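You operate a simulated robot arm through the tools that you are given. There is no shell and no other tool. Be economical: measure what you need, move in short steps, check, and stop when the job is done.

The job below is to be done with a simulated two-armed robot. You get a single attempt, and the scene is never put back.

## Task
Take the cap off the pot and lay it down on the top of the green table.

The check looks at the end state, three seconds after you hand in, the way a careful person would. Anything else that was tipped, shoved, dropped, spilled or broken makes it a failure. Lids that push on must go on centred and level and be pressed home; caps that screw on are set level and turned clockwise until they are tight.

## Robot
Two 7-joint arms with two-finger parallel grippers on one trunk, on a base that drives. Base frame: it is fixed to the floor where the robot stands at the start and does not move with it; the origin is under the middle of the robot, x ahead of it, y to its left, z up. Readings come in mm, rad, newtons and seconds.
The left shoulder is at the start at [50, 187, 1060], the right one opposite. With the tool pointing down near the work surface each hand reaches from about 100 to 660 mm from the robot's upright axis, wherever it stands, measured 20 degrees to its own side. Payload 3.43 kg a hand.
Tool frame (each hand has its own): the origin (TCP) lies between the finger pads and is the grasp point; the fingertips stand 30 mm ahead of it; z points along the fingers, y is the line along which they close. Largest opening 94 mm; finger width 28, thickness 10; the body of the gripper, 50 by 96 mm, starts 55 mm behind the TCP.
Orientation is that of the tool frame in the base frame, as a unit quaternion [w, x, y, z]. With the fingers straight down and closing along the base's y, the tool's x points along the base's -x, its y along +y and its z along -z.

## Interface
- The arms move only by the tool nudge_tool. It takes "left_commands", "right_commands" or both (then of equal length, played together; a hand with none holds still); each is a list that holds one entry, the list of rows, each a list of 7 numbers: the shift along the base's x, y, z in mm, then the turn, a rotation vector about the base's x, y, z in rad, then the finger opening in mm, from 0 to 94. In form: [[[tx, ty, tz, wx, wy, wz, grip], ...]]. A call has 1 to 10 rows; each row is the pose to reach, as a shift and turn from the pose commanded when the call began. A row lasts 0.2 s, in which the tool goes at most 50 mm and 0.15 rad; a call with a longer step from one row to the next is refused whole, and so is a gripper value outside its range. A pose out of reach is approached as far as the arm can. The call stops where the force on the tool passes 40 N (or 10 N more than at its start, if that is more) or the arm is blocked; 0.2 s more then pass. The fingers move at their own pace (about 153 mm/s each) and stop on an object; they squeeze with about 20 N. The grip force told is the motor's: it shows also when the fingers shut on nothing. Time passes only in rows, and 0.2 s behind the last, so rows that repeat a pose let the fingers close. The reply holds the time, the measured pose of the TCP, the force on the tool along the base axes, the opening and the grip force, in the units named above and with some noise, with the torque about the TCP (base axes, N m) and any sound that the robot's microphone picked up.
- Cameras (640 x 400 px; columns grow to the right, rows downward): "scene" is now at [138.3, -42.6, 1230.5]; the picture's right is [-0.48, -0.88, 0.00], its down [-0.42, 0.23, -0.88] and it looks along [0.77, -0.42, -0.48] (base axes); focal length 251 px, centre (320, 200). "left" rides on the left gripper at [76, -14, -102] in its tool frame; the picture's right is [0.18, 0.98, 0.00], its down [-0.75, 0.14, -0.64] and it looks along [-0.63, 0.12, 0.77] (tool axes); focal length 243 px, centre (320, 200). "right" rides on the right gripper at [76, 14, -102] in its tool frame; the picture's right is [-0.18, 0.98, 0.00], its down [-0.75, -0.14, -0.64] and it looks along [-0.63, -0.12, 0.77] (tool axes); focal length 243 px, centre (320, 200). There is no depth. A picture from a camera that has moved, and an enlarged one, comes with that camera's place and axes in the base frame and with its lens.
- snapshot(camera): a new picture of that camera. It takes no simulated time.
- lift_body(by): slides the trunk up (or, below 0, down) by that many mm; the arms and the scene camera ride with it, the base frame stays. It gives what a move gives, with no picture.
- drive_base(legs): drives the robot by 1 to 6 legs, each [ahead, left, turn to the left] in mm, mm and rad, along the robot's own axes; the way and the turn of a leg run together, so that a leg with both is an arc; at most 1500 mm and 3.142 rad a leg. The arms and the cameras ride along, it lands a little off, and it stops where it bumps. It gives what a move gives.
- turn_head(pan, tilt): turns the head with the scene camera to pan (to the left, within 1.396 rad either way) and tilt (down, from -0.506 to 1.204), counted from straight ahead of the robot. It gives what a move gives.
- close_up(camera, box): a new picture of the part [left, top, right, bottom] of that camera's present view, enlarged. It takes no simulated time.
- hand_in(): hands the job in; it is judged then, once.

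Work in short steps. Places have to be worked out from the pictures, the camera data and where the tool is seen: move nearer, look again, correct. Check each grasp and each placing, and mend what went wrong. You have 120 turns and 108 pictures in all, those below and enlarged ones among them. Open the grippers and draw the arms clear of the work before you hand the job in, unless the task says otherwise; then end with one line.

The tools are called after "Call:" by a JSON object that holds its "fn" and its "kwargs". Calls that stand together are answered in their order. nudge_tool: Moves the arms, as the interface text tells. Its arguments: {"type":"object","properties":{"left_commands":{"type":"array","items":{"type":"array","items":{"type":"array","items":{"type":"number"}}}},"right_commands":{"type":"array","items":{"type":"array","items":{"type":"array","items":{"type":"number"}}}}},"required":[]} The other tools are called the same way: lift_body (by) slides the trunk up or down; drive_base (legs) drives the base; turn_head (pan, tilt) turns the head that bears the scene camera; snapshot (camera) takes a picture; close_up (camera, box) takes an enlarged picture of a part of a camera's view; hand_in () hands the job in.

At the start:

```text
time_s: 0.0
left_position: [395.3, -75.7, 1101.8]
left_tcp_rot: [0.0, 0.0, 1.0, 0.0]
left_ft_force: [-0.2, 0.0, 0.2]
left_torque: [0.02, -0.02, -0.01]
left_grip_width: 94.1
left_finger_force: 0.0
right_position: [320.5, -384.9, 976.7]
right_tcp_rot: [0.0, 0.0, 1.0, -0.001]
right_ft_force: [-0.2, 0.0, -0.1]
right_torque: [0.0, 0.01, 0.02]
right_grip_width: 94.1
right_finger_force: 0.2
trunk travel left (down, up): [-275.0, 157.0]
robot x, y, heading: [0.5, 1.5, 0.002]
head pan, tilt: [-0.496, 0.503]
```

scene: 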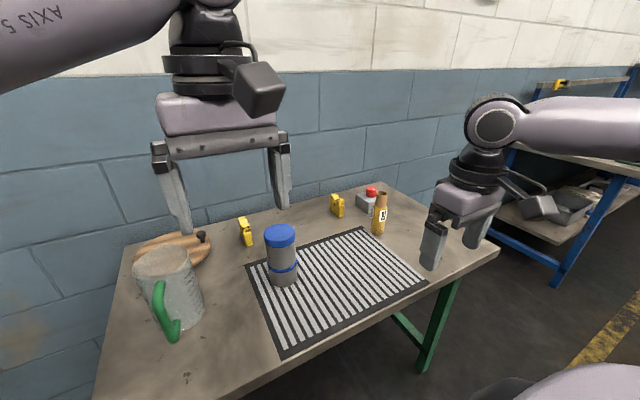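
right: 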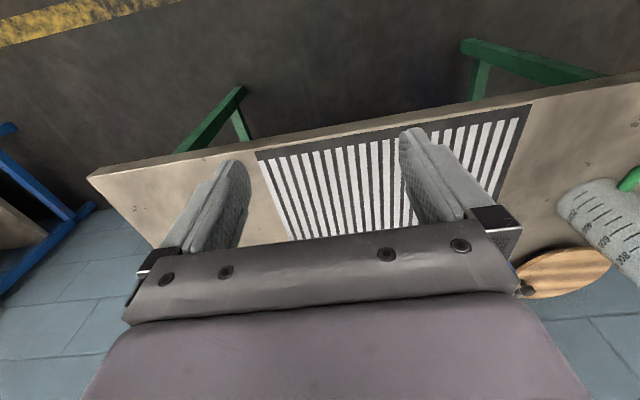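
left: 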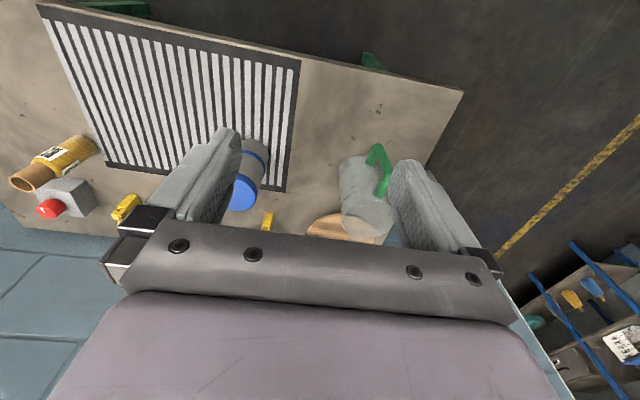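

The pot seems to be the grey one with the blue cap on the table with the green legs. I'll enlarge it to see the cap.

Call:
{"fn": "close_up", "kwargs": {"camera": "scene", "box": [220, 200, 340, 300]}}

Call:
{"fn": "close_up", "kwargs": {"camera": "left", "box": [200, 100, 320, 240]}}

Call:
{"fn": "close_up", "kwargs": {"camera": "scene", "box": [80, 160, 500, 400]}}

```text
4.00 times, centred on (280, 250) of scene
camera zoom: at [138.3, -42.6, 1230.5], right [-0.48, -0.88, 0.0], down [-0.42, 0.23, -0.88], along [0.77, -0.42, -0.48], focal length 1006 px, centre (480, 0)
```

zoom: 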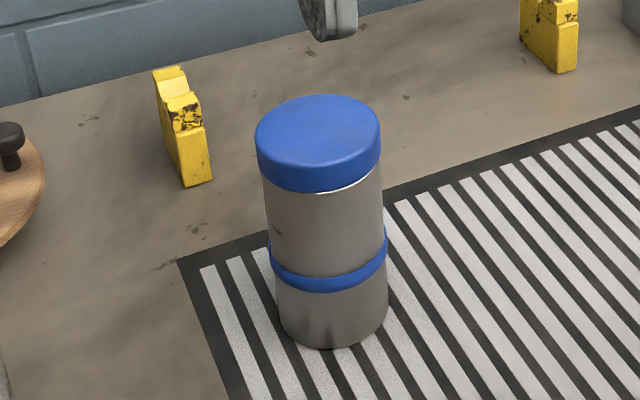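

```text
2.86 times, centred on (260, 170) of left
camera zoom: at [320.1, -90.1, 1205.4], right [-0.18, 0.98, 0.0], down [0.75, 0.14, 0.64], along [0.63, 0.12, -0.77], focal length 693 px, centre (491, 286)
```

zoom: 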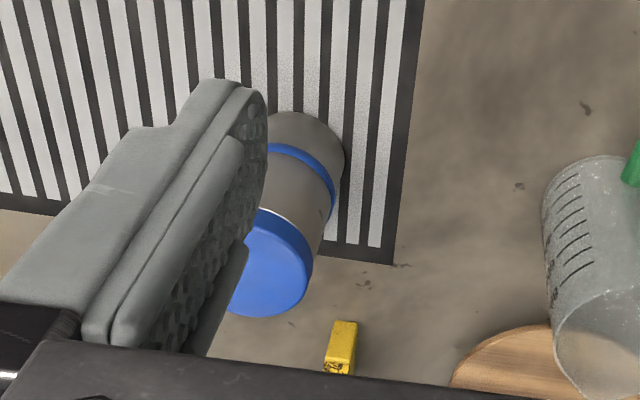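

```text
1.52 times, centred on (290, 280) of scene
camera zoom: at [138.3, -42.6, 1230.5], right [-0.48, -0.88, 0.0], down [-0.42, 0.23, -0.88], along [0.77, -0.42, -0.48], focal length 383 px, centre (366, 78)
```

zoom: 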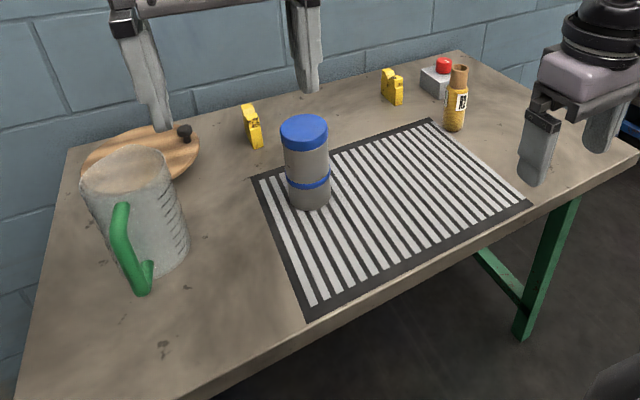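

The pot is at about (587, -178), with its cap top near z 889, diameter about 69 mm and the table at about z 743. I'll drive so that it lies ahead within reach of both hands, keeping short of the table edge at x≈400.

Call:
{"fn": "drive_base", "kwargs": {"legs": [[0, -170, 0], [60, 0, 0]]}}

Call:
{"fn": "turn_head", "kwargs": {"pan": 0.0, "tilt": 0.75}}

Call:
{"fn": "snapshot", "kwargs": {"camera": "scene"}}

```text
time_s: 2.7
left_position: [455.0, -244.3, 1102.5]
left_tcp_rot: [0.0, 0.0, 1.0, 0.0]
left_ft_force: [0.3, -0.1, -0.5]
left_torque: [0.02, -0.01, -0.01]
left_grip_width: 93.8
left_finger_force: 0.1
right_position: [378.3, -553.5, 975.1]
right_tcp_rot: [0.0, 0.001, 1.0, 0.0]
right_ft_force: [-0.1, -0.9, -0.4]
right_torque: [-0.01, 0.01, -0.02]
right_grip_width: 93.6
right_finger_force: 0.1
trunk travel left (down, up): [-275.0, 157.0]
robot x, y, heading: [59.2, -171.0, 0.0]
head pan, tilt: [-0.496, 0.503]
```

```text
time_s: 3.6
left_position: [455.5, -245.1, 1102.4]
left_tcp_rot: [-0.001, 0.0, 1.0, 0.0]
left_ft_force: [-0.4, 0.5, 0.0]
left_torque: [-0.02, 0.02, 0.01]
left_grip_width: 93.9
left_finger_force: 0.1
right_position: [378.7, -552.7, 975.5]
right_tcp_rot: [0.0, -0.001, 1.0, 0.0]
right_ft_force: [-0.5, 0.2, 0.3]
right_torque: [-0.03, -0.04, -0.02]
right_grip_width: 94.3
right_finger_force: 0.0
trunk travel left (down, up): [-275.0, 157.0]
robot x, y, heading: [59.4, -167.2, 0.003]
head pan, tilt: [0.0, 0.75]
```

```text
101 pictures are left
camera scene: at [200.4, -168.1, 1208.9], right [0.0, -1.0, 0.0], down [-0.68, 0.0, -0.73], along [0.73, 0.0, -0.68], focal length 251 px, centre (320, 200)
```

scene: 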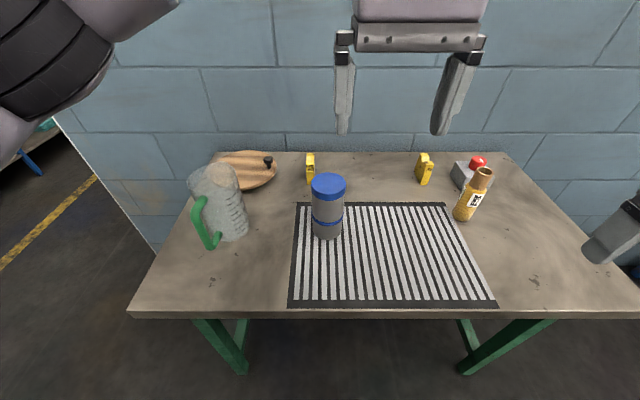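

The view is clear, and this ray agrees with the pot being near (592, -185). I'll look at it from the left hand and up close for a better fix.

Call:
{"fn": "close_up", "kwargs": {"camera": "scene", "box": [280, 150, 376, 250]}}

Call:
{"fn": "snapshot", "kwargs": {"camera": "left"}}

Call:
{"fn": "snapshot", "kwargs": {"camera": "right"}}

```text
4.00 times, centred on (328, 200) of scene
camera zoom: at [200.4, -168.1, 1208.9], right [0.0, -1.0, 0.0], down [-0.68, 0.0, -0.73], along [0.73, 0.0, -0.68], focal length 1006 px, centre (288, 200)
```

zoom: 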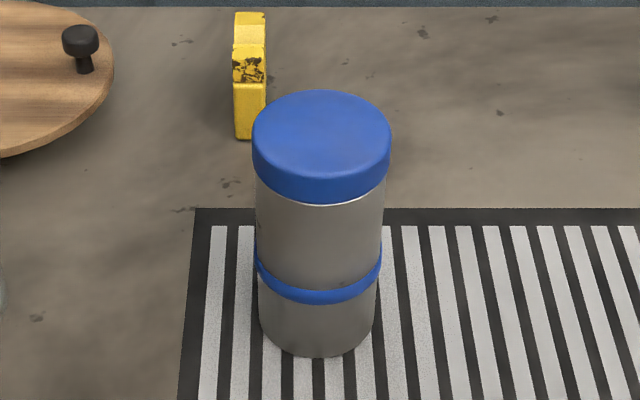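

```text
99 pictures are left
camera left: at [379.4, -258.5, 1205.5], right [-0.18, 0.98, 0.0], down [0.75, 0.14, 0.64], along [0.63, 0.12, -0.77], focal length 243 px, centre (320, 200)
```

left: 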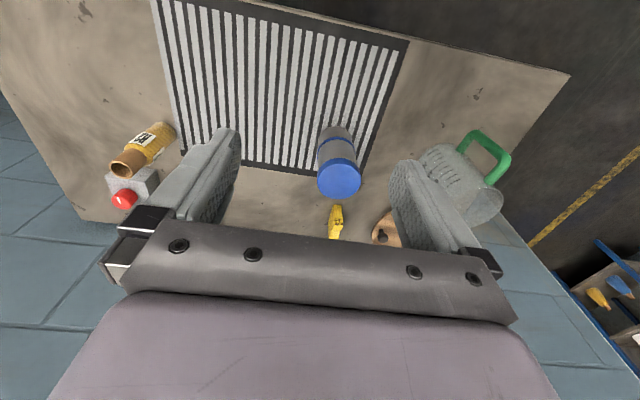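

```text
98 pictures are left
camera right: at [303.4, -538.1, 1077.4], right [0.18, 0.98, 0.0], down [0.75, -0.14, 0.64], along [0.63, -0.12, -0.77], focal length 243 px, centre (320, 200)
```

right: 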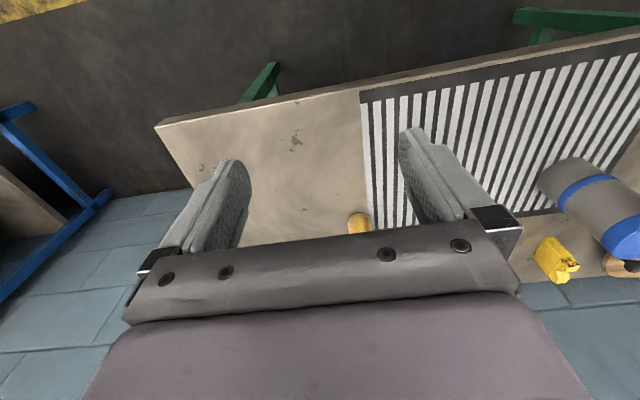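

Both views give the cap's top centre at (587, -185, 893), with the cap about 69 mm across and about 17 mm tall. The body is about 65 mm across and the table is at z≈748. I'll move the left hand above the pot and check its alignment.

Call:
{"fn": "nudge_tool", "kwargs": {"left_commands": [[[33, 15, -25, 0, 0, 0, 94], [66, 30, -50, 0, 0, 0, 94], [99, 45, -75, 0, 0, 0, 94], [132, 60, -102, 0, 0, 0, 94], [132, 60, -102, 0, 0, 0, 94]]]}}

Call:
{"fn": "snapshot", "kwargs": {"camera": "left"}}

Call:
{"fn": "snapshot", "kwargs": {"camera": "scene"}}

```text
time_s: 4.8
left_position: [587.0, -184.5, 1001.4]
left_tcp_rot: [0.001, 0.001, 1.0, 0.0]
left_ft_force: [-0.7, 1.1, 0.1]
left_torque: [0.03, 0.01, -0.02]
left_grip_width: 93.9
left_finger_force: 0.0
right_position: [379.3, -553.8, 976.3]
right_tcp_rot: [0.0, 0.001, 1.0, 0.0]
right_ft_force: [-0.2, -0.2, 0.5]
right_torque: [0.01, 0.03, 0.04]
right_grip_width: 94.0
right_finger_force: 0.0
trunk travel left (down, up): [-275.0, 157.0]
robot x, y, heading: [59.8, -169.6, -0.001]
head pan, tilt: [0.0, 0.75]
```

```text
97 pictures are left
camera left: at [511.6, -198.5, 1103.7], right [-0.18, 0.98, 0.0], down [0.75, 0.14, 0.64], along [0.63, 0.12, -0.77], focal length 243 px, centre (320, 200)
```

left: 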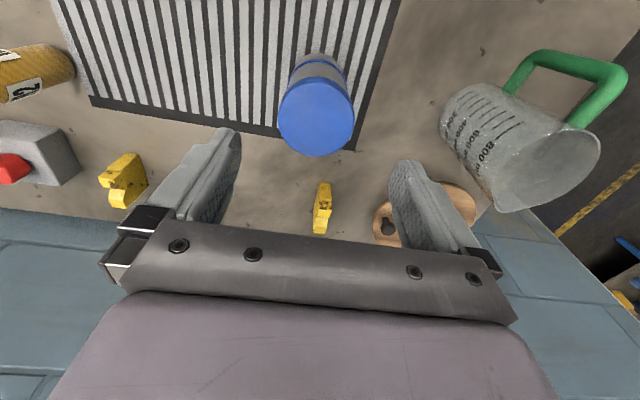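

```text
96 pictures are left
camera scene: at [200.4, -168.0, 1208.9], right [0.0, -1.0, 0.0], down [-0.68, 0.0, -0.73], along [0.73, 0.0, -0.68], focal length 251 px, centre (320, 200)
```

scene: 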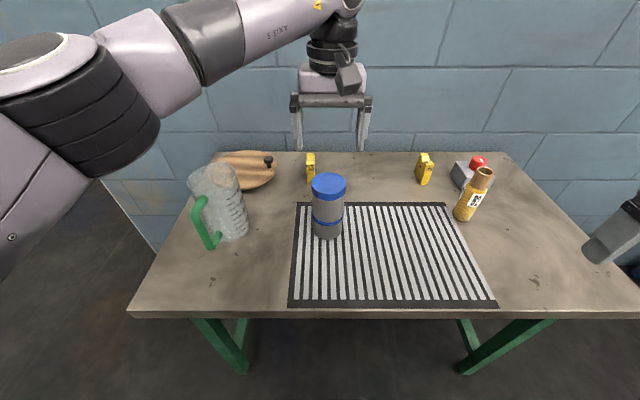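

The cap is confirmed centred at about (589, -186). Next I'll bring the right hand in low from the front-right, pitched 35° down and yawed 0.4 rad, to stop short of the pot body.

Call:
{"fn": "nudge_tool", "kwargs": {"right_commands": [[[11, 36, -12, 0.0213, -0.1052, 0.041, 94], [22, 72, -24, 0.0427, -0.2104, 0.082, 94], [34, 107, -36, 0.064, -0.3157, 0.123, 94], [45, 143, -48, 0.0853, -0.4209, 0.164, 94], [56, 179, -61, 0.1067, -0.5261, 0.205, 94], [67, 215, -73, 0.128, -0.6313, 0.246, 94], [79, 250, -85, 0.1493, -0.7366, 0.287, 94], [90, 286, -97, 0.1707, -0.8418, 0.328, 94], [101, 322, -109, 0.192, -0.947, 0.369, 94], [101, 322, -109, 0.192, -0.947, 0.369, 94]]]}}

Call:
{"fn": "snapshot", "kwargs": {"camera": "scene"}}

Call:
{"fn": "snapshot", "kwargs": {"camera": "right"}}

```text
time_s: 7.0
left_position: [588.1, -184.9, 1001.5]
left_tcp_rot: [0.0, 0.0, 1.0, 0.0]
left_ft_force: [-0.3, 0.0, -0.2]
left_torque: [-0.02, 0.0, 0.01]
left_grip_width: 94.1
left_finger_force: 0.0
right_position: [480.9, -265.1, 889.0]
right_tcp_rot: [0.453, -0.178, 0.869, 0.093]
right_ft_force: [-1.1, 0.8, 0.3]
right_torque: [-0.02, 0.0, -0.01]
right_grip_width: 93.7
right_finger_force: 0.0
right hand out of reach, approached as far as the arm can: row 9, 10
trunk travel left (down, up): [-275.0, 157.0]
robot x, y, heading: [59.6, -168.3, 0.001]
head pan, tilt: [0.0, 0.75]
```

```text
95 pictures are left
camera scene: at [200.4, -168.0, 1208.9], right [0.0, -1.0, 0.0], down [-0.68, 0.0, -0.73], along [0.73, 0.0, -0.68], focal length 251 px, centre (320, 200)
```

scene: 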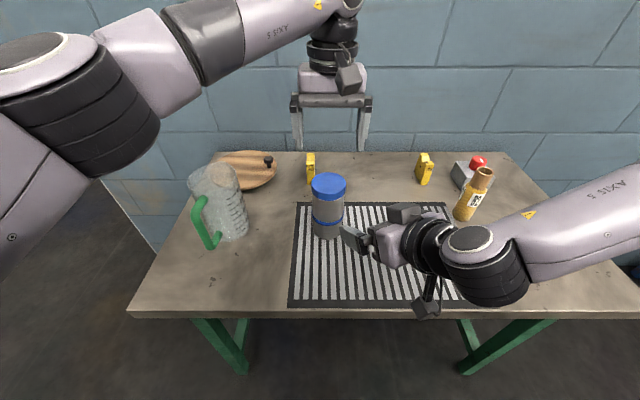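

```text
94 pictures are left
camera right: at [358.5, -301.0, 883.5], right [-0.29, 0.95, 0.15], down [-0.03, -0.17, 0.99], along [0.96, 0.28, 0.08], focal length 243 px, centre (320, 200)
```

right: 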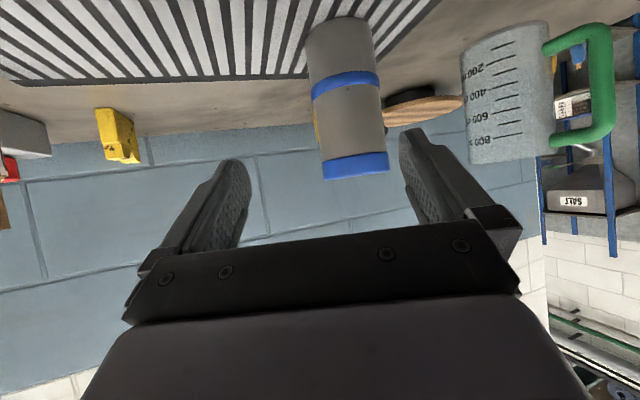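

The right arm ran out of reach with this heading. Yawing the hand further, so that it comes more from the right, suits the forearm better, so I'll turn it 0.6 rad more and shift it.

Call:
{"fn": "nudge_tool", "kwargs": {"right_commands": [[[11, -13, 0, 0, 0, 0.12, 94], [22, -26, 0, 0, 0, 0.24, 94], [33, -39, 0, 0, 0, 0.36, 94], [44, -51, 0, 0, 0, 0.48, 94], [46, -51, 0, 0, 0, 0.6, 94], [46, -51, 0, 0, 0, 0.6, 94]]]}}

Call:
{"fn": "snapshot", "kwargs": {"camera": "scene"}}

Call:
{"fn": "snapshot", "kwargs": {"camera": "right"}}

```text
time_s: 8.4
left_position: [587.6, -185.2, 1000.6]
left_tcp_rot: [0.0, 0.0, 1.0, -0.001]
left_ft_force: [-0.6, -0.3, 0.0]
left_torque: [-0.02, 0.01, 0.02]
left_grip_width: 94.1
left_finger_force: 0.0
right_position: [528.2, -315.6, 888.5]
right_tcp_rot: [0.405, -0.425, 0.778, 0.221]
right_ft_force: [0.0, -0.3, -0.1]
right_torque: [0.0, -0.02, -0.01]
right_grip_width: 93.9
right_finger_force: 0.0
trunk travel left (down, up): [-275.0, 157.0]
robot x, y, heading: [58.9, -169.7, -0.003]
head pan, tilt: [0.0, 0.75]
```

```text
93 pictures are left
camera scene: at [200.4, -168.0, 1208.9], right [0.0, -1.0, 0.0], down [-0.68, 0.0, -0.73], along [0.73, 0.0, -0.68], focal length 251 px, centre (320, 200)
```

scene: 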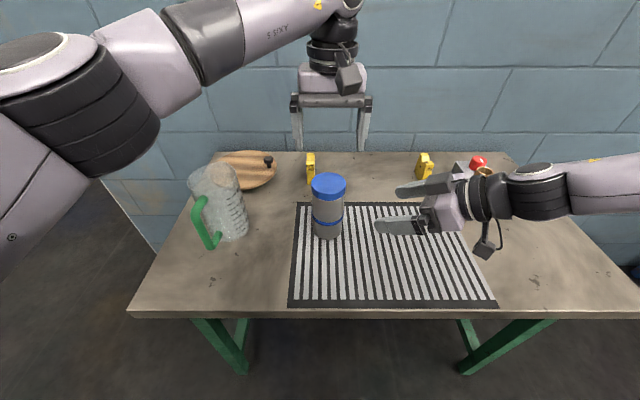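

```text
92 pictures are left
camera right: at [446.9, -415.3, 883.7], right [-0.77, 0.62, 0.15], down [0.07, -0.15, 0.99], along [0.63, 0.77, 0.08], focal length 243 px, centre (320, 200)
```

right: 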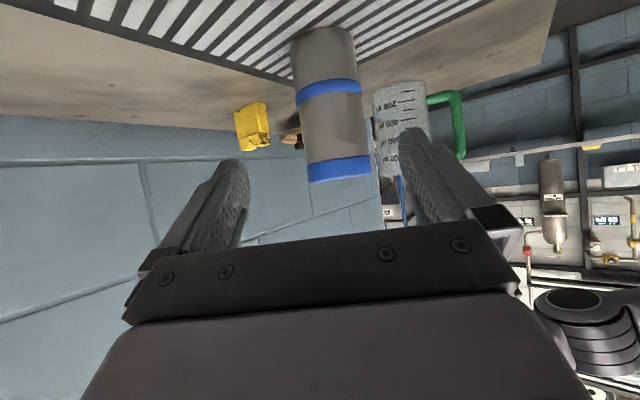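

The right arm is in reach now, and its forearm is well clear of the bottle. I'll line it up with the pot axis, about 90 mm short of the grasp, and check.

Call:
{"fn": "nudge_tool", "kwargs": {"right_commands": [[[2, 21, -15, 0, 0, 0, 94], [4, 42, -30, 0, 0, 0, 94], [4, 42, -30, 0, 0, 0, 94]]]}}

Call:
{"fn": "snapshot", "kwargs": {"camera": "right"}}

Call:
{"fn": "close_up", "kwargs": {"camera": "scene", "box": [280, 130, 520, 280]}}

```text
time_s: 9.2
left_position: [587.7, -184.8, 1000.7]
left_tcp_rot: [0.0, 0.0, 1.0, 0.0]
left_ft_force: [0.0, 1.2, -0.8]
left_torque: [0.01, -0.01, 0.01]
left_grip_width: 93.8
left_finger_force: 0.1
right_position: [529.9, -273.0, 858.5]
right_tcp_rot: [0.406, -0.425, 0.779, 0.221]
right_ft_force: [0.8, 0.7, -0.6]
right_torque: [0.01, 0.01, 0.01]
right_grip_width: 94.3
right_finger_force: 0.0
trunk travel left (down, up): [-275.0, 157.0]
robot x, y, heading: [57.6, -168.9, -0.003]
head pan, tilt: [0.0, 0.75]
```

```text
91 pictures are left
camera right: at [450.4, -372.2, 853.3], right [-0.77, 0.62, 0.15], down [0.07, -0.16, 0.99], along [0.63, 0.77, 0.08], focal length 243 px, centre (320, 200)
```

right: 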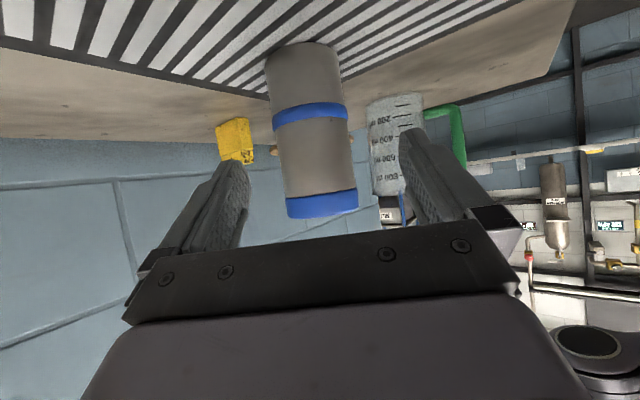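

```text
2.67 times, centred on (400, 205) of scene
camera zoom: at [200.4, -168.1, 1208.9], right [0.0, -1.0, 0.0], down [-0.68, 0.0, -0.73], along [0.73, 0.0, -0.68], focal length 670 px, centre (107, 187)
```

zoom: 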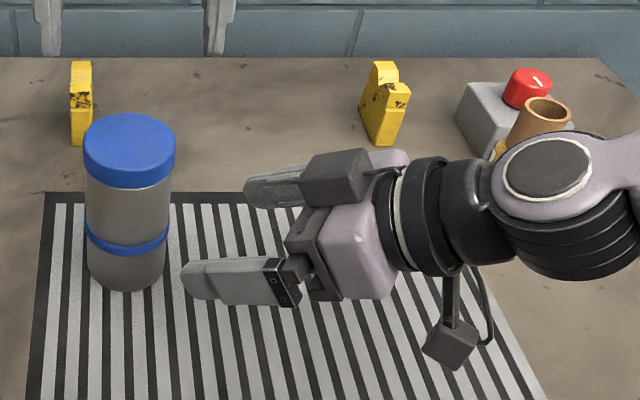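

The right camera puts the pot about 11 mm off to one side of my estimate, so I'll take sharper views from all three cameras to settle it.

Call:
{"fn": "close_up", "kwargs": {"camera": "right", "box": [240, 30, 400, 230]}}

Call:
{"fn": "close_up", "kwargs": {"camera": "left", "box": [240, 30, 400, 190]}}

Call:
{"fn": "close_up", "kwargs": {"camera": "scene", "box": [288, 160, 368, 250]}}

```text
2.00 times, centred on (320, 130) of right
camera zoom: at [450.4, -372.2, 853.3], right [-0.77, 0.62, 0.15], down [0.07, -0.16, 0.99], along [0.63, 0.77, 0.08], focal length 485 px, centre (320, 340)
```

zoom: 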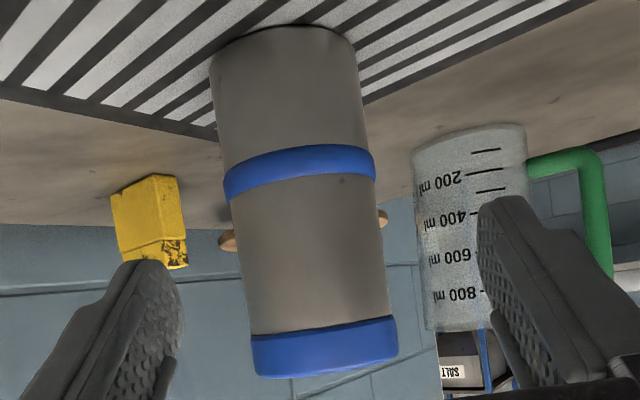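

```text
2.50 times, centred on (320, 110) of left
camera zoom: at [511.2, -198.9, 1104.0], right [-0.18, 0.98, 0.0], down [0.75, 0.14, 0.64], along [0.63, 0.12, -0.77], focal length 606 px, centre (320, 425)
```

zoom: 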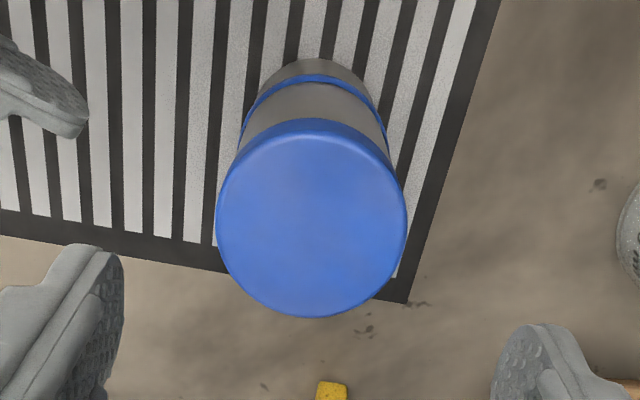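

```text
4.44 times, centred on (328, 205) of scene
camera zoom: at [200.4, -168.1, 1208.9], right [0.0, -1.0, 0.0], down [-0.68, 0.0, -0.73], along [0.73, 0.0, -0.68], focal length 1118 px, centre (284, 178)
```

zoom: 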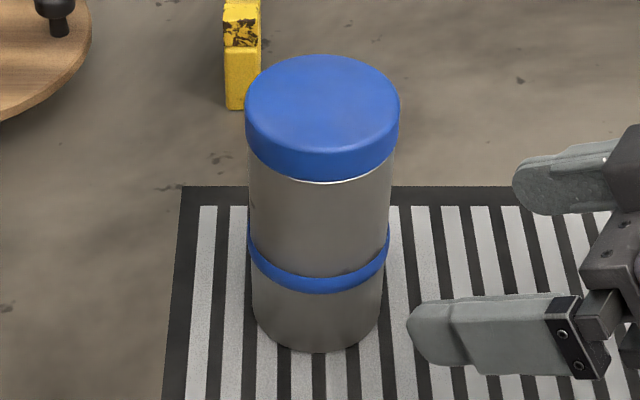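

My refined estimate is pot axis ≈ (598, -188), cap z 870–888 and ring z ≈ 800. I'll level the right hand to about 15° pitch to leave room for the left fingers, realign it, and look again.

Call:
{"fn": "nudge_tool", "kwargs": {"right_commands": [[[5, 0, 0, 0.098, -0.063, 0, 94], [10, -1, 0, 0.196, -0.126, 0, 94], [14.5, -1, 0, 0.294, -0.189, 0, 94], [14.5, -1, 0, 0.294, -0.189, 0, 94]]]}}

Call:
{"fn": "close_up", "kwargs": {"camera": "right", "box": [200, 0, 440, 220]}}

Call:
{"fn": "snapshot", "kwargs": {"camera": "scene"}}

```text
time_s: 10.2
left_position: [587.4, -183.9, 1001.8]
left_tcp_rot: [0.0, 0.002, 1.0, -0.001]
left_ft_force: [0.3, 0.1, -0.4]
left_torque: [0.01, -0.01, 0.01]
left_grip_width: 93.9
left_finger_force: 0.1
right_position: [540.1, -276.7, 863.2]
right_tcp_rot: [0.536, -0.38, 0.697, 0.288]
right_ft_force: [0.1, 0.3, 0.1]
right_torque: [0.0, -0.02, 0.0]
right_grip_width: 93.9
right_finger_force: 0.1
right hand out of reach, approached as far as the arm can: row 1, 3, 4
trunk travel left (down, up): [-275.0, 157.0]
robot x, y, heading: [57.7, -170.5, 0.001]
head pan, tilt: [0.0, 0.75]
```

```text
1.82 times, centred on (320, 110) of right
camera zoom: at [465.1, -367.1, 815.2], right [-0.8, 0.58, 0.17], down [-0.12, -0.43, 0.89], along [0.59, 0.7, 0.41], focal length 441 px, centre (320, 364)
```

zoom: 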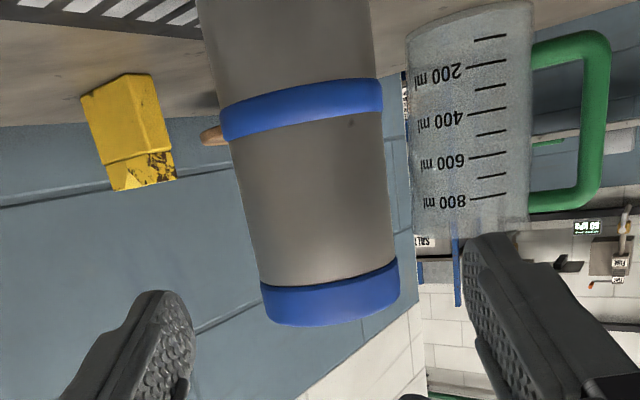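

```text
85 pictures are left
camera scene: at [200.4, -167.9, 1208.9], right [0.0, -1.0, 0.0], down [-0.68, 0.0, -0.73], along [0.73, 0.0, -0.68], focal length 251 px, centre (320, 200)
```

scene: 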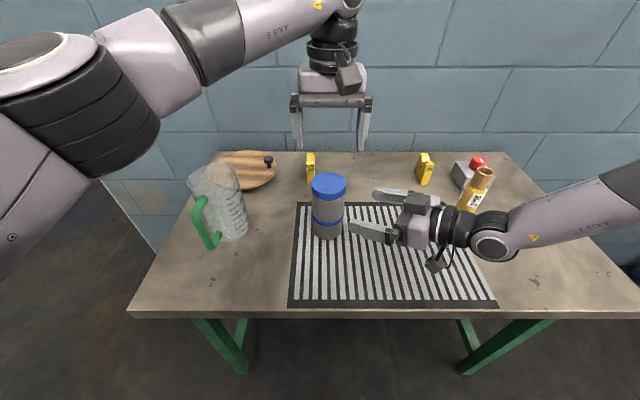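

The right hand is now at 15° pitch and on a line to the pot within about 2 mm. I'll advance half-way and check reach and clearance.

Call:
{"fn": "nudge_tool", "kwargs": {"right_commands": [[[12, 19, -13, 0, 0, 0, 94], [25, 38, -20, 0, 0, 0, 94], [25, 38, -20, 0, 0, 0, 94]]]}}

Call:
{"fn": "close_up", "kwargs": {"camera": "right", "box": [160, 0, 480, 220]}}

Call:
{"fn": "close_up", "kwargs": {"camera": "scene", "box": [280, 120, 640, 300]}}

```text
time_s: 11.0
left_position: [588.5, -186.0, 1000.1]
left_tcp_rot: [0.0, 0.0, 1.0, 0.0]
left_ft_force: [-0.9, 0.6, 0.9]
left_torque: [-0.01, 0.04, -0.02]
left_grip_width: 94.0
left_finger_force: 0.1
right_position: [547.1, -262.8, 875.0]
right_tcp_rot: [0.535, -0.381, 0.695, 0.292]
right_ft_force: [-1.0, 0.4, 0.3]
right_torque: [0.02, 0.01, 0.0]
right_grip_width: 94.1
right_finger_force: 0.0
right hand out of reach, approached as far as the arm can: row 1, 2, 3
trunk travel left (down, up): [-275.0, 157.0]
robot x, y, heading: [59.9, -168.3, -0.0]
head pan, tilt: [0.0, 0.75]
```

```text
1.82 times, centred on (320, 110) of right
camera zoom: at [472.1, -355.0, 826.4], right [-0.8, 0.57, 0.18], down [-0.11, -0.43, 0.89], along [0.59, 0.7, 0.41], focal length 441 px, centre (320, 364)
```

zoom: 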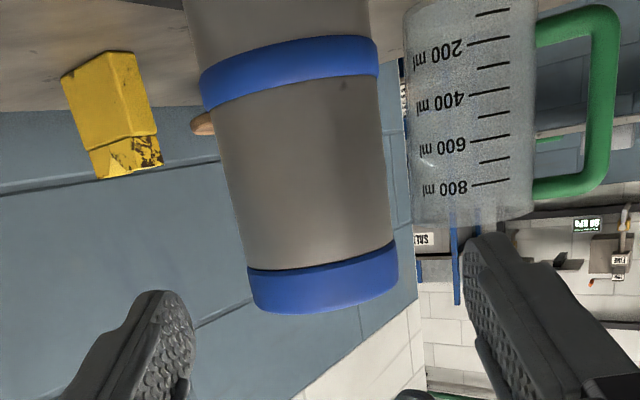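

```text
1.78 times, centred on (460, 210) of scene
camera zoom: at [200.4, -168.0, 1208.9], right [0.0, -1.0, 0.0], down [-0.68, 0.0, -0.73], along [0.73, 0.0, -0.68], focal length 447 px, centre (71, 182)
```

zoom: 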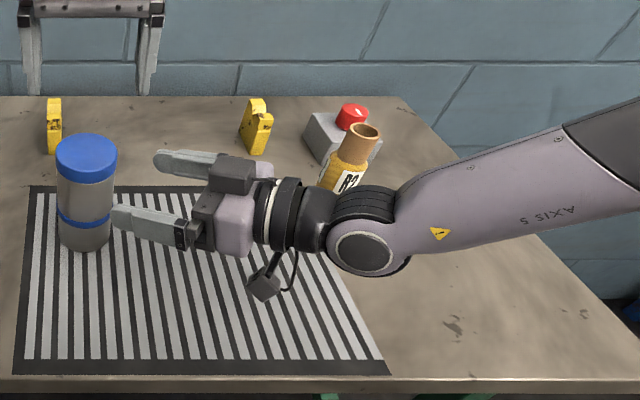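

The arm gives way upward, so the trunk is too high for a level hand. Lowering the trunk 45 mm puts the right hand near z 830, with its camera still about 30 mm above the table and the left tips still about 38 mm above the cap.

Call:
{"fn": "lift_body", "kwargs": {"by": -45}}

Call:
{"fn": "nudge_tool", "kwargs": {"right_commands": [[[10, 16, 4, 0, 0, 0, 94], [20, 31, 8, 0, 0, 0, 94], [20, 31, 8, 0, 0, 0, 94]]]}}

Call:
{"fn": "snapshot", "kwargs": {"camera": "scene"}}

```text
time_s: 11.9
left_position: [588.0, -184.6, 956.8]
left_tcp_rot: [0.0, 0.0, 1.0, 0.0]
left_ft_force: [-0.7, 0.4, 0.6]
left_torque: [0.01, -0.02, 0.01]
left_grip_width: 94.0
left_finger_force: 0.1
right_position: [548.1, -264.0, 829.3]
right_tcp_rot: [0.535, -0.381, 0.696, 0.291]
right_ft_force: [-0.7, 0.1, -0.4]
right_torque: [-0.02, 0.03, 0.0]
right_grip_width: 94.0
right_finger_force: 0.1
trunk travel left (down, up): [-230.0, 202.0]
robot x, y, heading: [56.8, -164.0, -0.003]
head pan, tilt: [0.0, 0.75]
```

```text
time_s: 12.7
left_position: [587.1, -185.6, 955.0]
left_tcp_rot: [0.001, 0.0, 1.0, -0.001]
left_ft_force: [0.7, 0.1, -0.3]
left_torque: [0.03, 0.01, 0.01]
left_grip_width: 94.0
left_finger_force: 0.1
right_position: [559.7, -243.6, 851.2]
right_tcp_rot: [0.535, -0.38, 0.696, 0.291]
right_ft_force: [-0.4, 0.7, -0.8]
right_torque: [-0.01, 0.02, 0.0]
right_grip_width: 93.8
right_finger_force: 0.0
right hand out of reach, approached as far as the arm can: row 1, 2, 3
trunk travel left (down, up): [-230.0, 202.0]
robot x, y, heading: [59.1, -169.5, -0.003]
head pan, tilt: [0.0, 0.75]
```

```text
82 pictures are left
camera scene: at [200.4, -168.0, 1163.9], right [0.0, -1.0, 0.0], down [-0.68, 0.0, -0.73], along [0.73, 0.0, -0.68], focal length 251 px, centre (320, 200)
```

scene: 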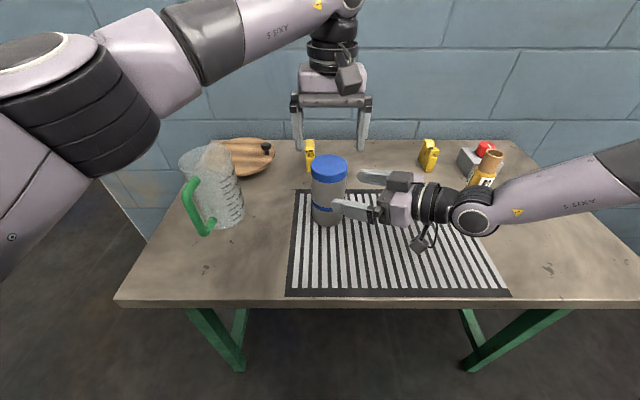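

Each step forward still costs some height, so I'll raise the left hand for clearance, then lower the trunk and advance in two small steps.

Call:
{"fn": "nudge_tool", "kwargs": {"left_commands": [[[0, 0, 35, 0, 0, 0, 94], [0, 0, 70, 0, 0, 0, 94]]]}}

Call:
{"fn": "lift_body", "kwargs": {"by": -28}}

Call:
{"fn": "nudge_tool", "kwargs": {"right_commands": [[[8, 12, 6, 0, 0, 0, 94], [16, 22, 10, 0, 0, 0, 94], [16, 22, 10, 0, 0, 0, 94]]]}}

Call:
{"fn": "close_up", "kwargs": {"camera": "right", "box": [160, 0, 480, 220]}}

Call:
{"fn": "close_up", "kwargs": {"camera": "scene", "box": [280, 120, 640, 300]}}

```text
time_s: 13.3
left_position: [586.6, -185.4, 1025.9]
left_tcp_rot: [0.0, 0.001, 1.0, 0.0]
left_ft_force: [0.8, 0.0, 0.3]
left_torque: [0.0, -0.03, 0.0]
left_grip_width: 94.1
left_finger_force: 0.1
right_position: [558.8, -244.2, 850.8]
right_tcp_rot: [0.535, -0.38, 0.696, 0.291]
right_ft_force: [0.0, 0.1, -0.1]
right_torque: [0.01, -0.01, 0.02]
right_grip_width: 94.1
right_finger_force: 0.0
trunk travel left (down, up): [-230.0, 202.0]
robot x, y, heading: [59.9, -169.0, 0.0]
head pan, tilt: [0.0, 0.75]
```

```text
time_s: 14.0
left_position: [586.2, -184.8, 998.0]
left_tcp_rot: [0.0, 0.0, 1.0, 0.0]
left_ft_force: [-0.2, 0.8, -0.2]
left_torque: [0.0, -0.01, 0.02]
left_grip_width: 93.8
left_finger_force: 0.1
right_position: [560.5, -243.7, 823.0]
right_tcp_rot: [0.535, -0.381, 0.695, 0.292]
right_ft_force: [-0.4, -0.2, -0.1]
right_torque: [0.0, -0.01, 0.0]
right_grip_width: 94.3
right_finger_force: 0.0
trunk travel left (down, up): [-202.0, 230.0]
robot x, y, heading: [58.5, -169.4, 0.0]
head pan, tilt: [0.0, 0.75]
```

```text
time_s: 14.8
left_position: [586.5, -184.8, 997.8]
left_tcp_rot: [-0.001, 0.0, 1.0, 0.0]
left_ft_force: [-0.5, 0.1, -0.1]
left_torque: [0.01, 0.01, 0.01]
left_grip_width: 94.2
left_finger_force: 0.0
right_position: [571.2, -231.6, 841.5]
right_tcp_rot: [0.535, -0.381, 0.696, 0.291]
right_ft_force: [0.0, 0.1, -0.2]
right_torque: [0.02, 0.0, 0.02]
right_grip_width: 94.1
right_finger_force: 0.1
right hand out of reach, approached as far as the arm can: row 1, 2, 3
trunk travel left (down, up): [-202.0, 230.0]
robot x, y, heading: [63.3, -164.4, -0.0]
head pan, tilt: [0.0, 0.75]
```

```text
1.82 times, centred on (320, 110) of right
camera zoom: at [495.3, -322.3, 793.9], right [-0.8, 0.57, 0.18], down [-0.11, -0.43, 0.89], along [0.59, 0.7, 0.41], focal length 441 px, centre (320, 364)
```

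zoom: 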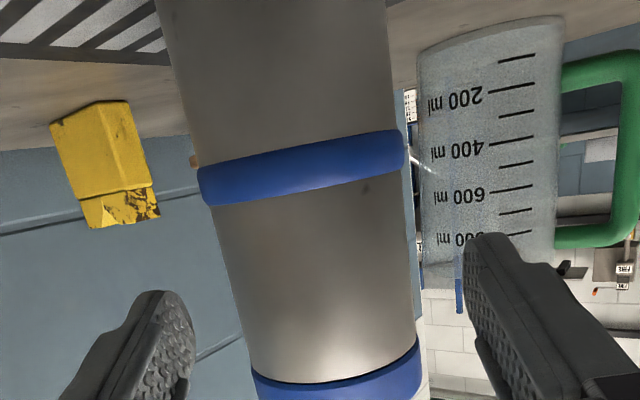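

```text
1.78 times, centred on (460, 210) of scene
camera zoom: at [200.4, -168.0, 1135.9], right [0.0, -1.0, 0.0], down [-0.68, 0.0, -0.73], along [0.73, 0.0, -0.68], focal length 447 px, centre (71, 182)
```

zoom: 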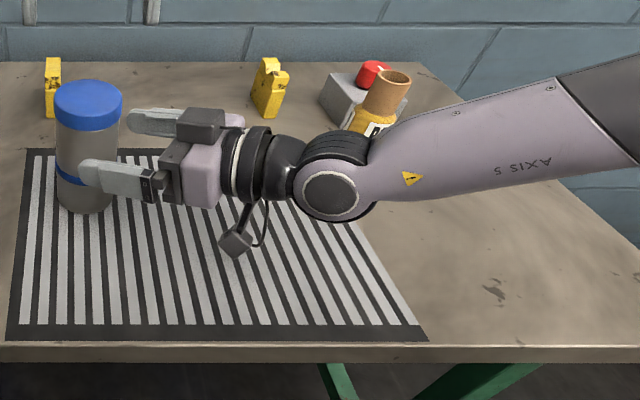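

On-line and 51 mm from the axis. One more round: lower the trunk another 22 mm and advance 24 mm.

Call:
{"fn": "lift_body", "kwargs": {"by": -22}}

Call:
{"fn": "nudge_tool", "kwargs": {"right_commands": [[[10, 15, 8, 0, 0, 0, 94], [20, 30, 15, 0, 0, 0, 94], [20, 30, 15, 0, 0, 0, 94]]]}}

Call:
{"fn": "close_up", "kwargs": {"camera": "right", "box": [160, 0, 480, 220]}}

Call:
{"fn": "close_up", "kwargs": {"camera": "scene", "box": [280, 120, 520, 270]}}

```text
time_s: 15.5
left_position: [586.6, -184.9, 975.9]
left_tcp_rot: [0.0, 0.0, 1.0, 0.001]
left_ft_force: [0.4, -0.1, -1.0]
left_torque: [-0.01, -0.01, -0.04]
left_grip_width: 94.0
left_finger_force: 0.1
right_position: [569.7, -231.1, 820.1]
right_tcp_rot: [0.535, -0.381, 0.696, 0.291]
right_ft_force: [0.6, 0.5, 0.0]
right_torque: [0.04, 0.04, 0.01]
right_grip_width: 94.3
right_finger_force: 0.1
trunk travel left (down, up): [-180.0, 252.0]
robot x, y, heading: [59.2, -166.9, 0.005]
head pan, tilt: [0.0, 0.75]
```

```text
time_s: 16.3
left_position: [585.2, -185.1, 976.2]
left_tcp_rot: [0.0, -0.001, 1.0, 0.001]
left_ft_force: [0.0, -0.3, -0.4]
left_torque: [0.0, -0.03, 0.0]
left_grip_width: 94.1
left_finger_force: 0.1
right_position: [580.6, -215.7, 845.9]
right_tcp_rot: [0.534, -0.381, 0.696, 0.292]
right_ft_force: [0.1, -0.2, -0.2]
right_torque: [0.02, -0.03, -0.01]
right_grip_width: 94.1
right_finger_force: 0.0
right hand out of reach, approached as far as the arm can: row 1, 2, 3
trunk travel left (down, up): [-180.0, 252.0]
robot x, y, heading: [59.6, -172.4, 0.009]
head pan, tilt: [0.0, 0.75]
```

```text
1.82 times, centred on (320, 110) of right
camera zoom: at [506.4, -306.9, 797.7], right [-0.8, 0.57, 0.18], down [-0.11, -0.43, 0.9], along [0.59, 0.7, 0.41], focal length 441 px, centre (320, 364)
```

zoom: 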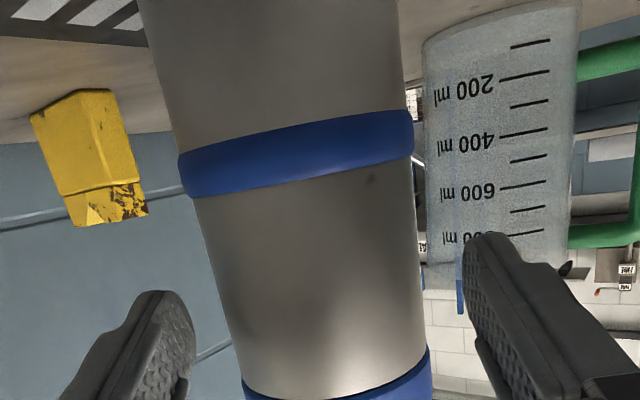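

```text
2.67 times, centred on (400, 195) of scene
camera zoom: at [200.4, -168.0, 1113.9], right [0.0, -1.0, 0.0], down [-0.68, 0.0, -0.73], along [0.73, 0.0, -0.68], focal length 670 px, centre (107, 213)
```

zoom: 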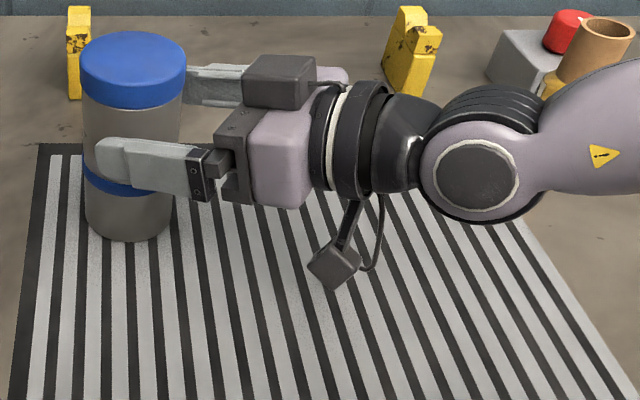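

The hand is 32 mm from the axis and needs about 17 mm more. One more small lowering and advance.

Call:
{"fn": "lift_body", "kwargs": {"by": -20}}

Call:
{"fn": "nudge_tool", "kwargs": {"right_commands": [[[10, 15, 8, 0, 0, 0, 94], [20, 30, 12, 0, 0, 0, 94], [20, 30, 12, 0, 0, 0, 94]]]}}

Call:
{"fn": "snapshot", "kwargs": {"camera": "right"}}

Call:
{"fn": "close_up", "kwargs": {"camera": "scene", "box": [280, 120, 520, 270]}}

Call:
{"fn": "snapshot", "kwargs": {"camera": "left"}}

```text
time_s: 17.0
left_position: [587.1, -185.8, 957.4]
left_tcp_rot: [0.0, -0.002, 1.0, 0.0]
left_ft_force: [0.1, -0.2, -0.3]
left_torque: [-0.02, 0.03, 0.01]
left_grip_width: 93.9
left_finger_force: 0.0
right_position: [581.2, -216.8, 825.5]
right_tcp_rot: [0.534, -0.381, 0.697, 0.291]
right_ft_force: [0.0, -0.5, 0.0]
right_torque: [0.01, -0.03, 0.01]
right_grip_width: 94.0
right_finger_force: 0.1
trunk travel left (down, up): [-160.0, 272.0]
robot x, y, heading: [57.4, -170.5, 0.0]
head pan, tilt: [0.0, 0.75]
```

```text
time_s: 17.8
left_position: [587.5, -184.8, 956.5]
left_tcp_rot: [0.001, -0.001, 1.0, 0.0]
left_ft_force: [0.1, -0.2, 0.3]
left_torque: [-0.04, 0.02, -0.02]
left_grip_width: 94.0
left_finger_force: 0.0
right_position: [590.3, -202.8, 849.9]
right_tcp_rot: [0.534, -0.381, 0.696, 0.291]
right_ft_force: [0.0, 0.2, 0.2]
right_torque: [0.03, -0.01, 0.01]
right_grip_width: 93.9
right_finger_force: 0.1
right hand out of reach, approached as far as the arm can: row 1, 2, 3
trunk travel left (down, up): [-160.0, 272.0]
robot x, y, heading: [59.7, -168.6, 0.002]
head pan, tilt: [0.0, 0.75]
```

```text
77 pictures are left
camera right: at [514.6, -295.3, 801.4], right [-0.8, 0.57, 0.18], down [-0.11, -0.43, 0.9], along [0.59, 0.7, 0.41], focal length 243 px, centre (320, 200)
```

right: 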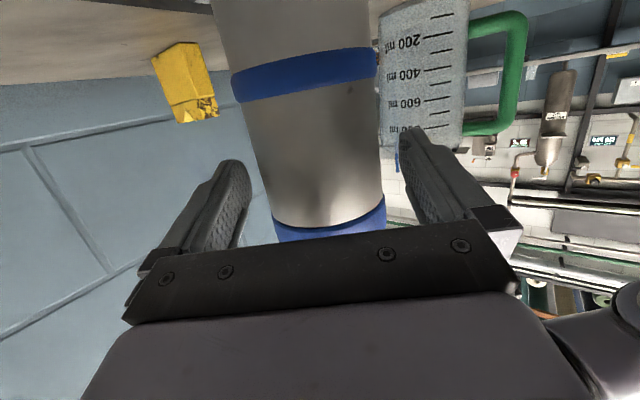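

```text
2.67 times, centred on (400, 195) of scene
camera zoom: at [200.4, -168.0, 1093.9], right [0.0, -1.0, 0.0], down [-0.68, 0.0, -0.73], along [0.73, 0.0, -0.68], focal length 670 px, centre (107, 213)
```

zoom: 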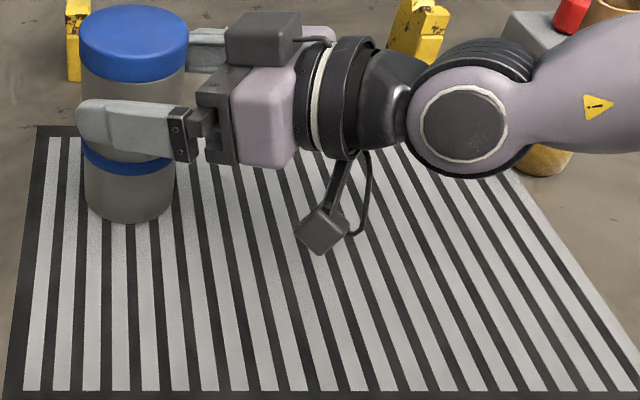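

```text
75 pictures are left
camera left: at [510.6, -198.9, 1059.3], right [-0.18, 0.98, 0.0], down [0.75, 0.14, 0.64], along [0.63, 0.12, -0.77], focal length 243 px, centre (320, 200)
```

left: 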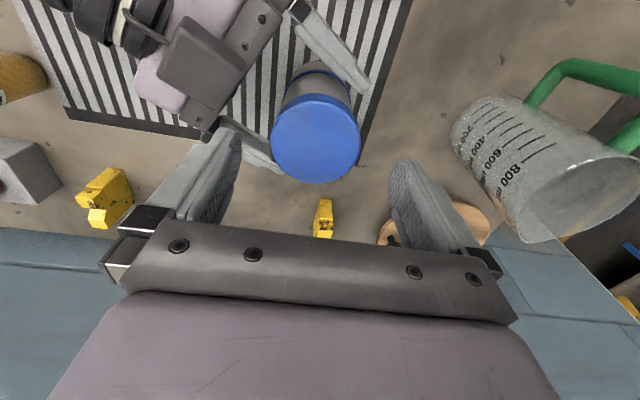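

The right fingers straddle the body on centre. I'll lower 10 mm more to stay under the cap, then close the right hand gently on the body.

Call:
{"fn": "lift_body", "kwargs": {"by": -10}}

Call:
{"fn": "nudge_tool", "kwargs": {"right_commands": [[[0, 0, 0, 0, 0, 0, 80], [0, 0, 0, 0, 0, 0, 70], [0, 0, 0, 0, 0, 0, 60], [0, 0, 0, 0, 0, 0, 50]]]}}

Call:
{"fn": "snapshot", "kwargs": {"camera": "left"}}

Call:
{"fn": "close_up", "kwargs": {"camera": "scene", "box": [280, 100, 520, 250]}}

```text
time_s: 18.4
left_position: [586.0, -184.0, 946.7]
left_tcp_rot: [0.0, 0.0, 1.0, 0.0]
left_ft_force: [-0.5, -0.6, 0.5]
left_torque: [-0.01, -0.02, 0.0]
left_grip_width: 94.1
left_finger_force: 0.0
right_position: [589.8, -205.0, 840.1]
right_tcp_rot: [0.534, -0.381, 0.696, 0.291]
right_ft_force: [0.9, -0.5, -0.2]
right_torque: [0.0, 0.02, 0.0]
right_grip_width: 93.9
right_finger_force: 0.0
trunk travel left (down, up): [-150.0, 282.0]
robot x, y, heading: [60.6, -168.4, 0.001]
head pan, tilt: [0.0, 0.75]
```

```text
time_s: 19.4
left_position: [586.9, -185.3, 945.5]
left_tcp_rot: [0.0, 0.0, 1.0, 0.0]
left_ft_force: [0.0, 1.3, -0.3]
left_torque: [0.02, 0.02, -0.03]
left_grip_width: 94.0
left_finger_force: 0.2
right_position: [588.8, -203.1, 839.4]
right_tcp_rot: [0.534, -0.38, 0.697, 0.29]
right_ft_force: [0.5, -0.4, 0.2]
right_torque: [0.05, -0.01, -0.01]
right_grip_width: 65.0
right_finger_force: 20.6
trunk travel left (down, up): [-150.0, 282.0]
robot x, y, heading: [57.6, -170.3, -0.0]
head pan, tilt: [0.0, 0.75]
```

```text
74 pictures are left
camera left: at [510.5, -198.9, 1049.3], right [-0.18, 0.98, 0.0], down [0.75, 0.14, 0.64], along [0.63, 0.12, -0.77], focal length 243 px, centre (320, 200)
```

left: 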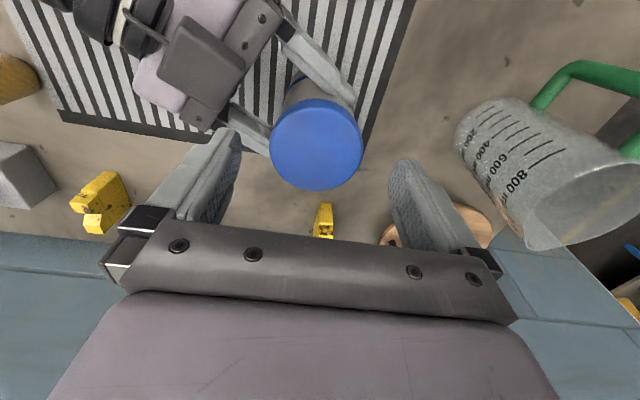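

```text
2.67 times, centred on (400, 175) of scene
camera zoom: at [200.4, -168.0, 1083.9], right [0.0, -1.0, 0.0], down [-0.68, 0.0, -0.73], along [0.73, 0.0, -0.68], focal length 670 px, centre (107, 267)
```

zoom: 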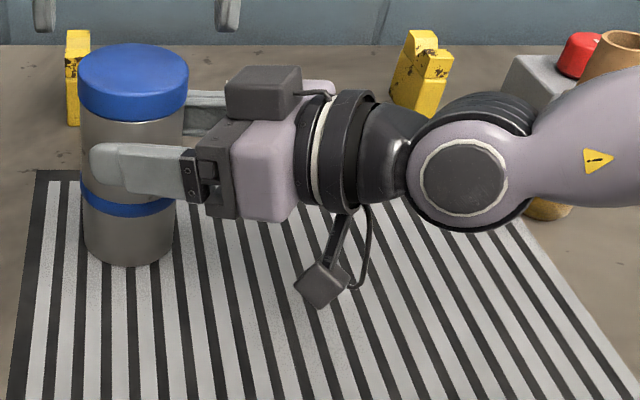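

The body is held firmly at 65.0 mm and the cap hasn't moved. In the left hand's frame the cap is at about (593, -186). I'll turn the left hand 0.2 rad, centre it over the cap and lower the tips to just above it.

Call:
{"fn": "nudge_tool", "kwargs": {"left_commands": [[[3, 0, -6, 0, 0, 0.1, 94], [6, -1, -14, 0, 0, 0.2, 94], [6, -1, -22, 0, 0, 0.2, 94], [6, -1, -22, 0, 0, 0.2, 94]]]}}

Call:
{"fn": "snapshot", "kwargs": {"camera": "left"}}

Call:
{"fn": "close_up", "kwargs": {"camera": "scene", "box": [250, 60, 490, 210]}}

```text
time_s: 20.4
left_position: [594.2, -186.2, 923.9]
left_tcp_rot: [0.0, -0.1, 0.995, 0.001]
left_ft_force: [-0.1, 0.0, 0.0]
left_torque: [0.02, 0.02, 0.0]
left_grip_width: 94.0
left_finger_force: 0.0
right_position: [589.1, -204.1, 839.4]
right_tcp_rot: [0.534, -0.38, 0.697, 0.29]
right_ft_force: [0.5, -0.2, 0.6]
right_torque: [0.06, 0.02, -0.01]
right_grip_width: 64.8
right_finger_force: 19.7
trunk travel left (down, up): [-150.0, 282.0]
robot x, y, heading: [58.6, -168.1, 0.004]
head pan, tilt: [0.0, 0.75]
```

```text
72 pictures are left
camera left: at [521.2, -214.7, 1027.5], right [-0.38, 0.93, 0.0], down [0.71, 0.29, 0.64], along [0.59, 0.24, -0.77], focal length 243 px, centre (320, 200)
```

left: 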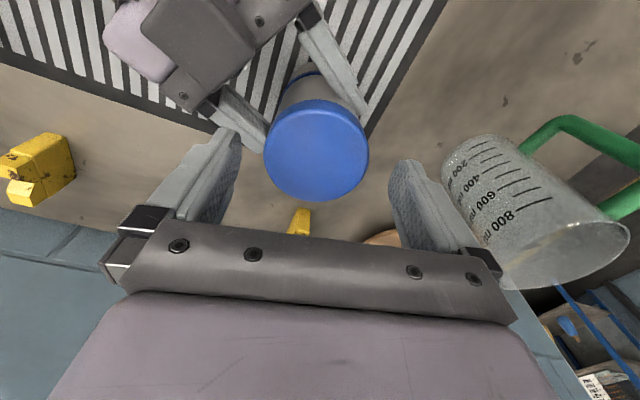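

```text
2.67 times, centred on (370, 135) of scene
camera zoom: at [200.4, -168.0, 1083.9], right [0.0, -1.0, 0.0], down [-0.68, 0.0, -0.73], along [0.73, 0.0, -0.68], focal length 670 px, centre (187, 373)
```

zoom: 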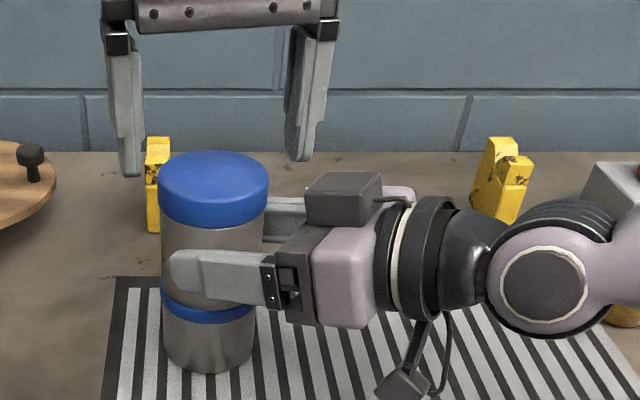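

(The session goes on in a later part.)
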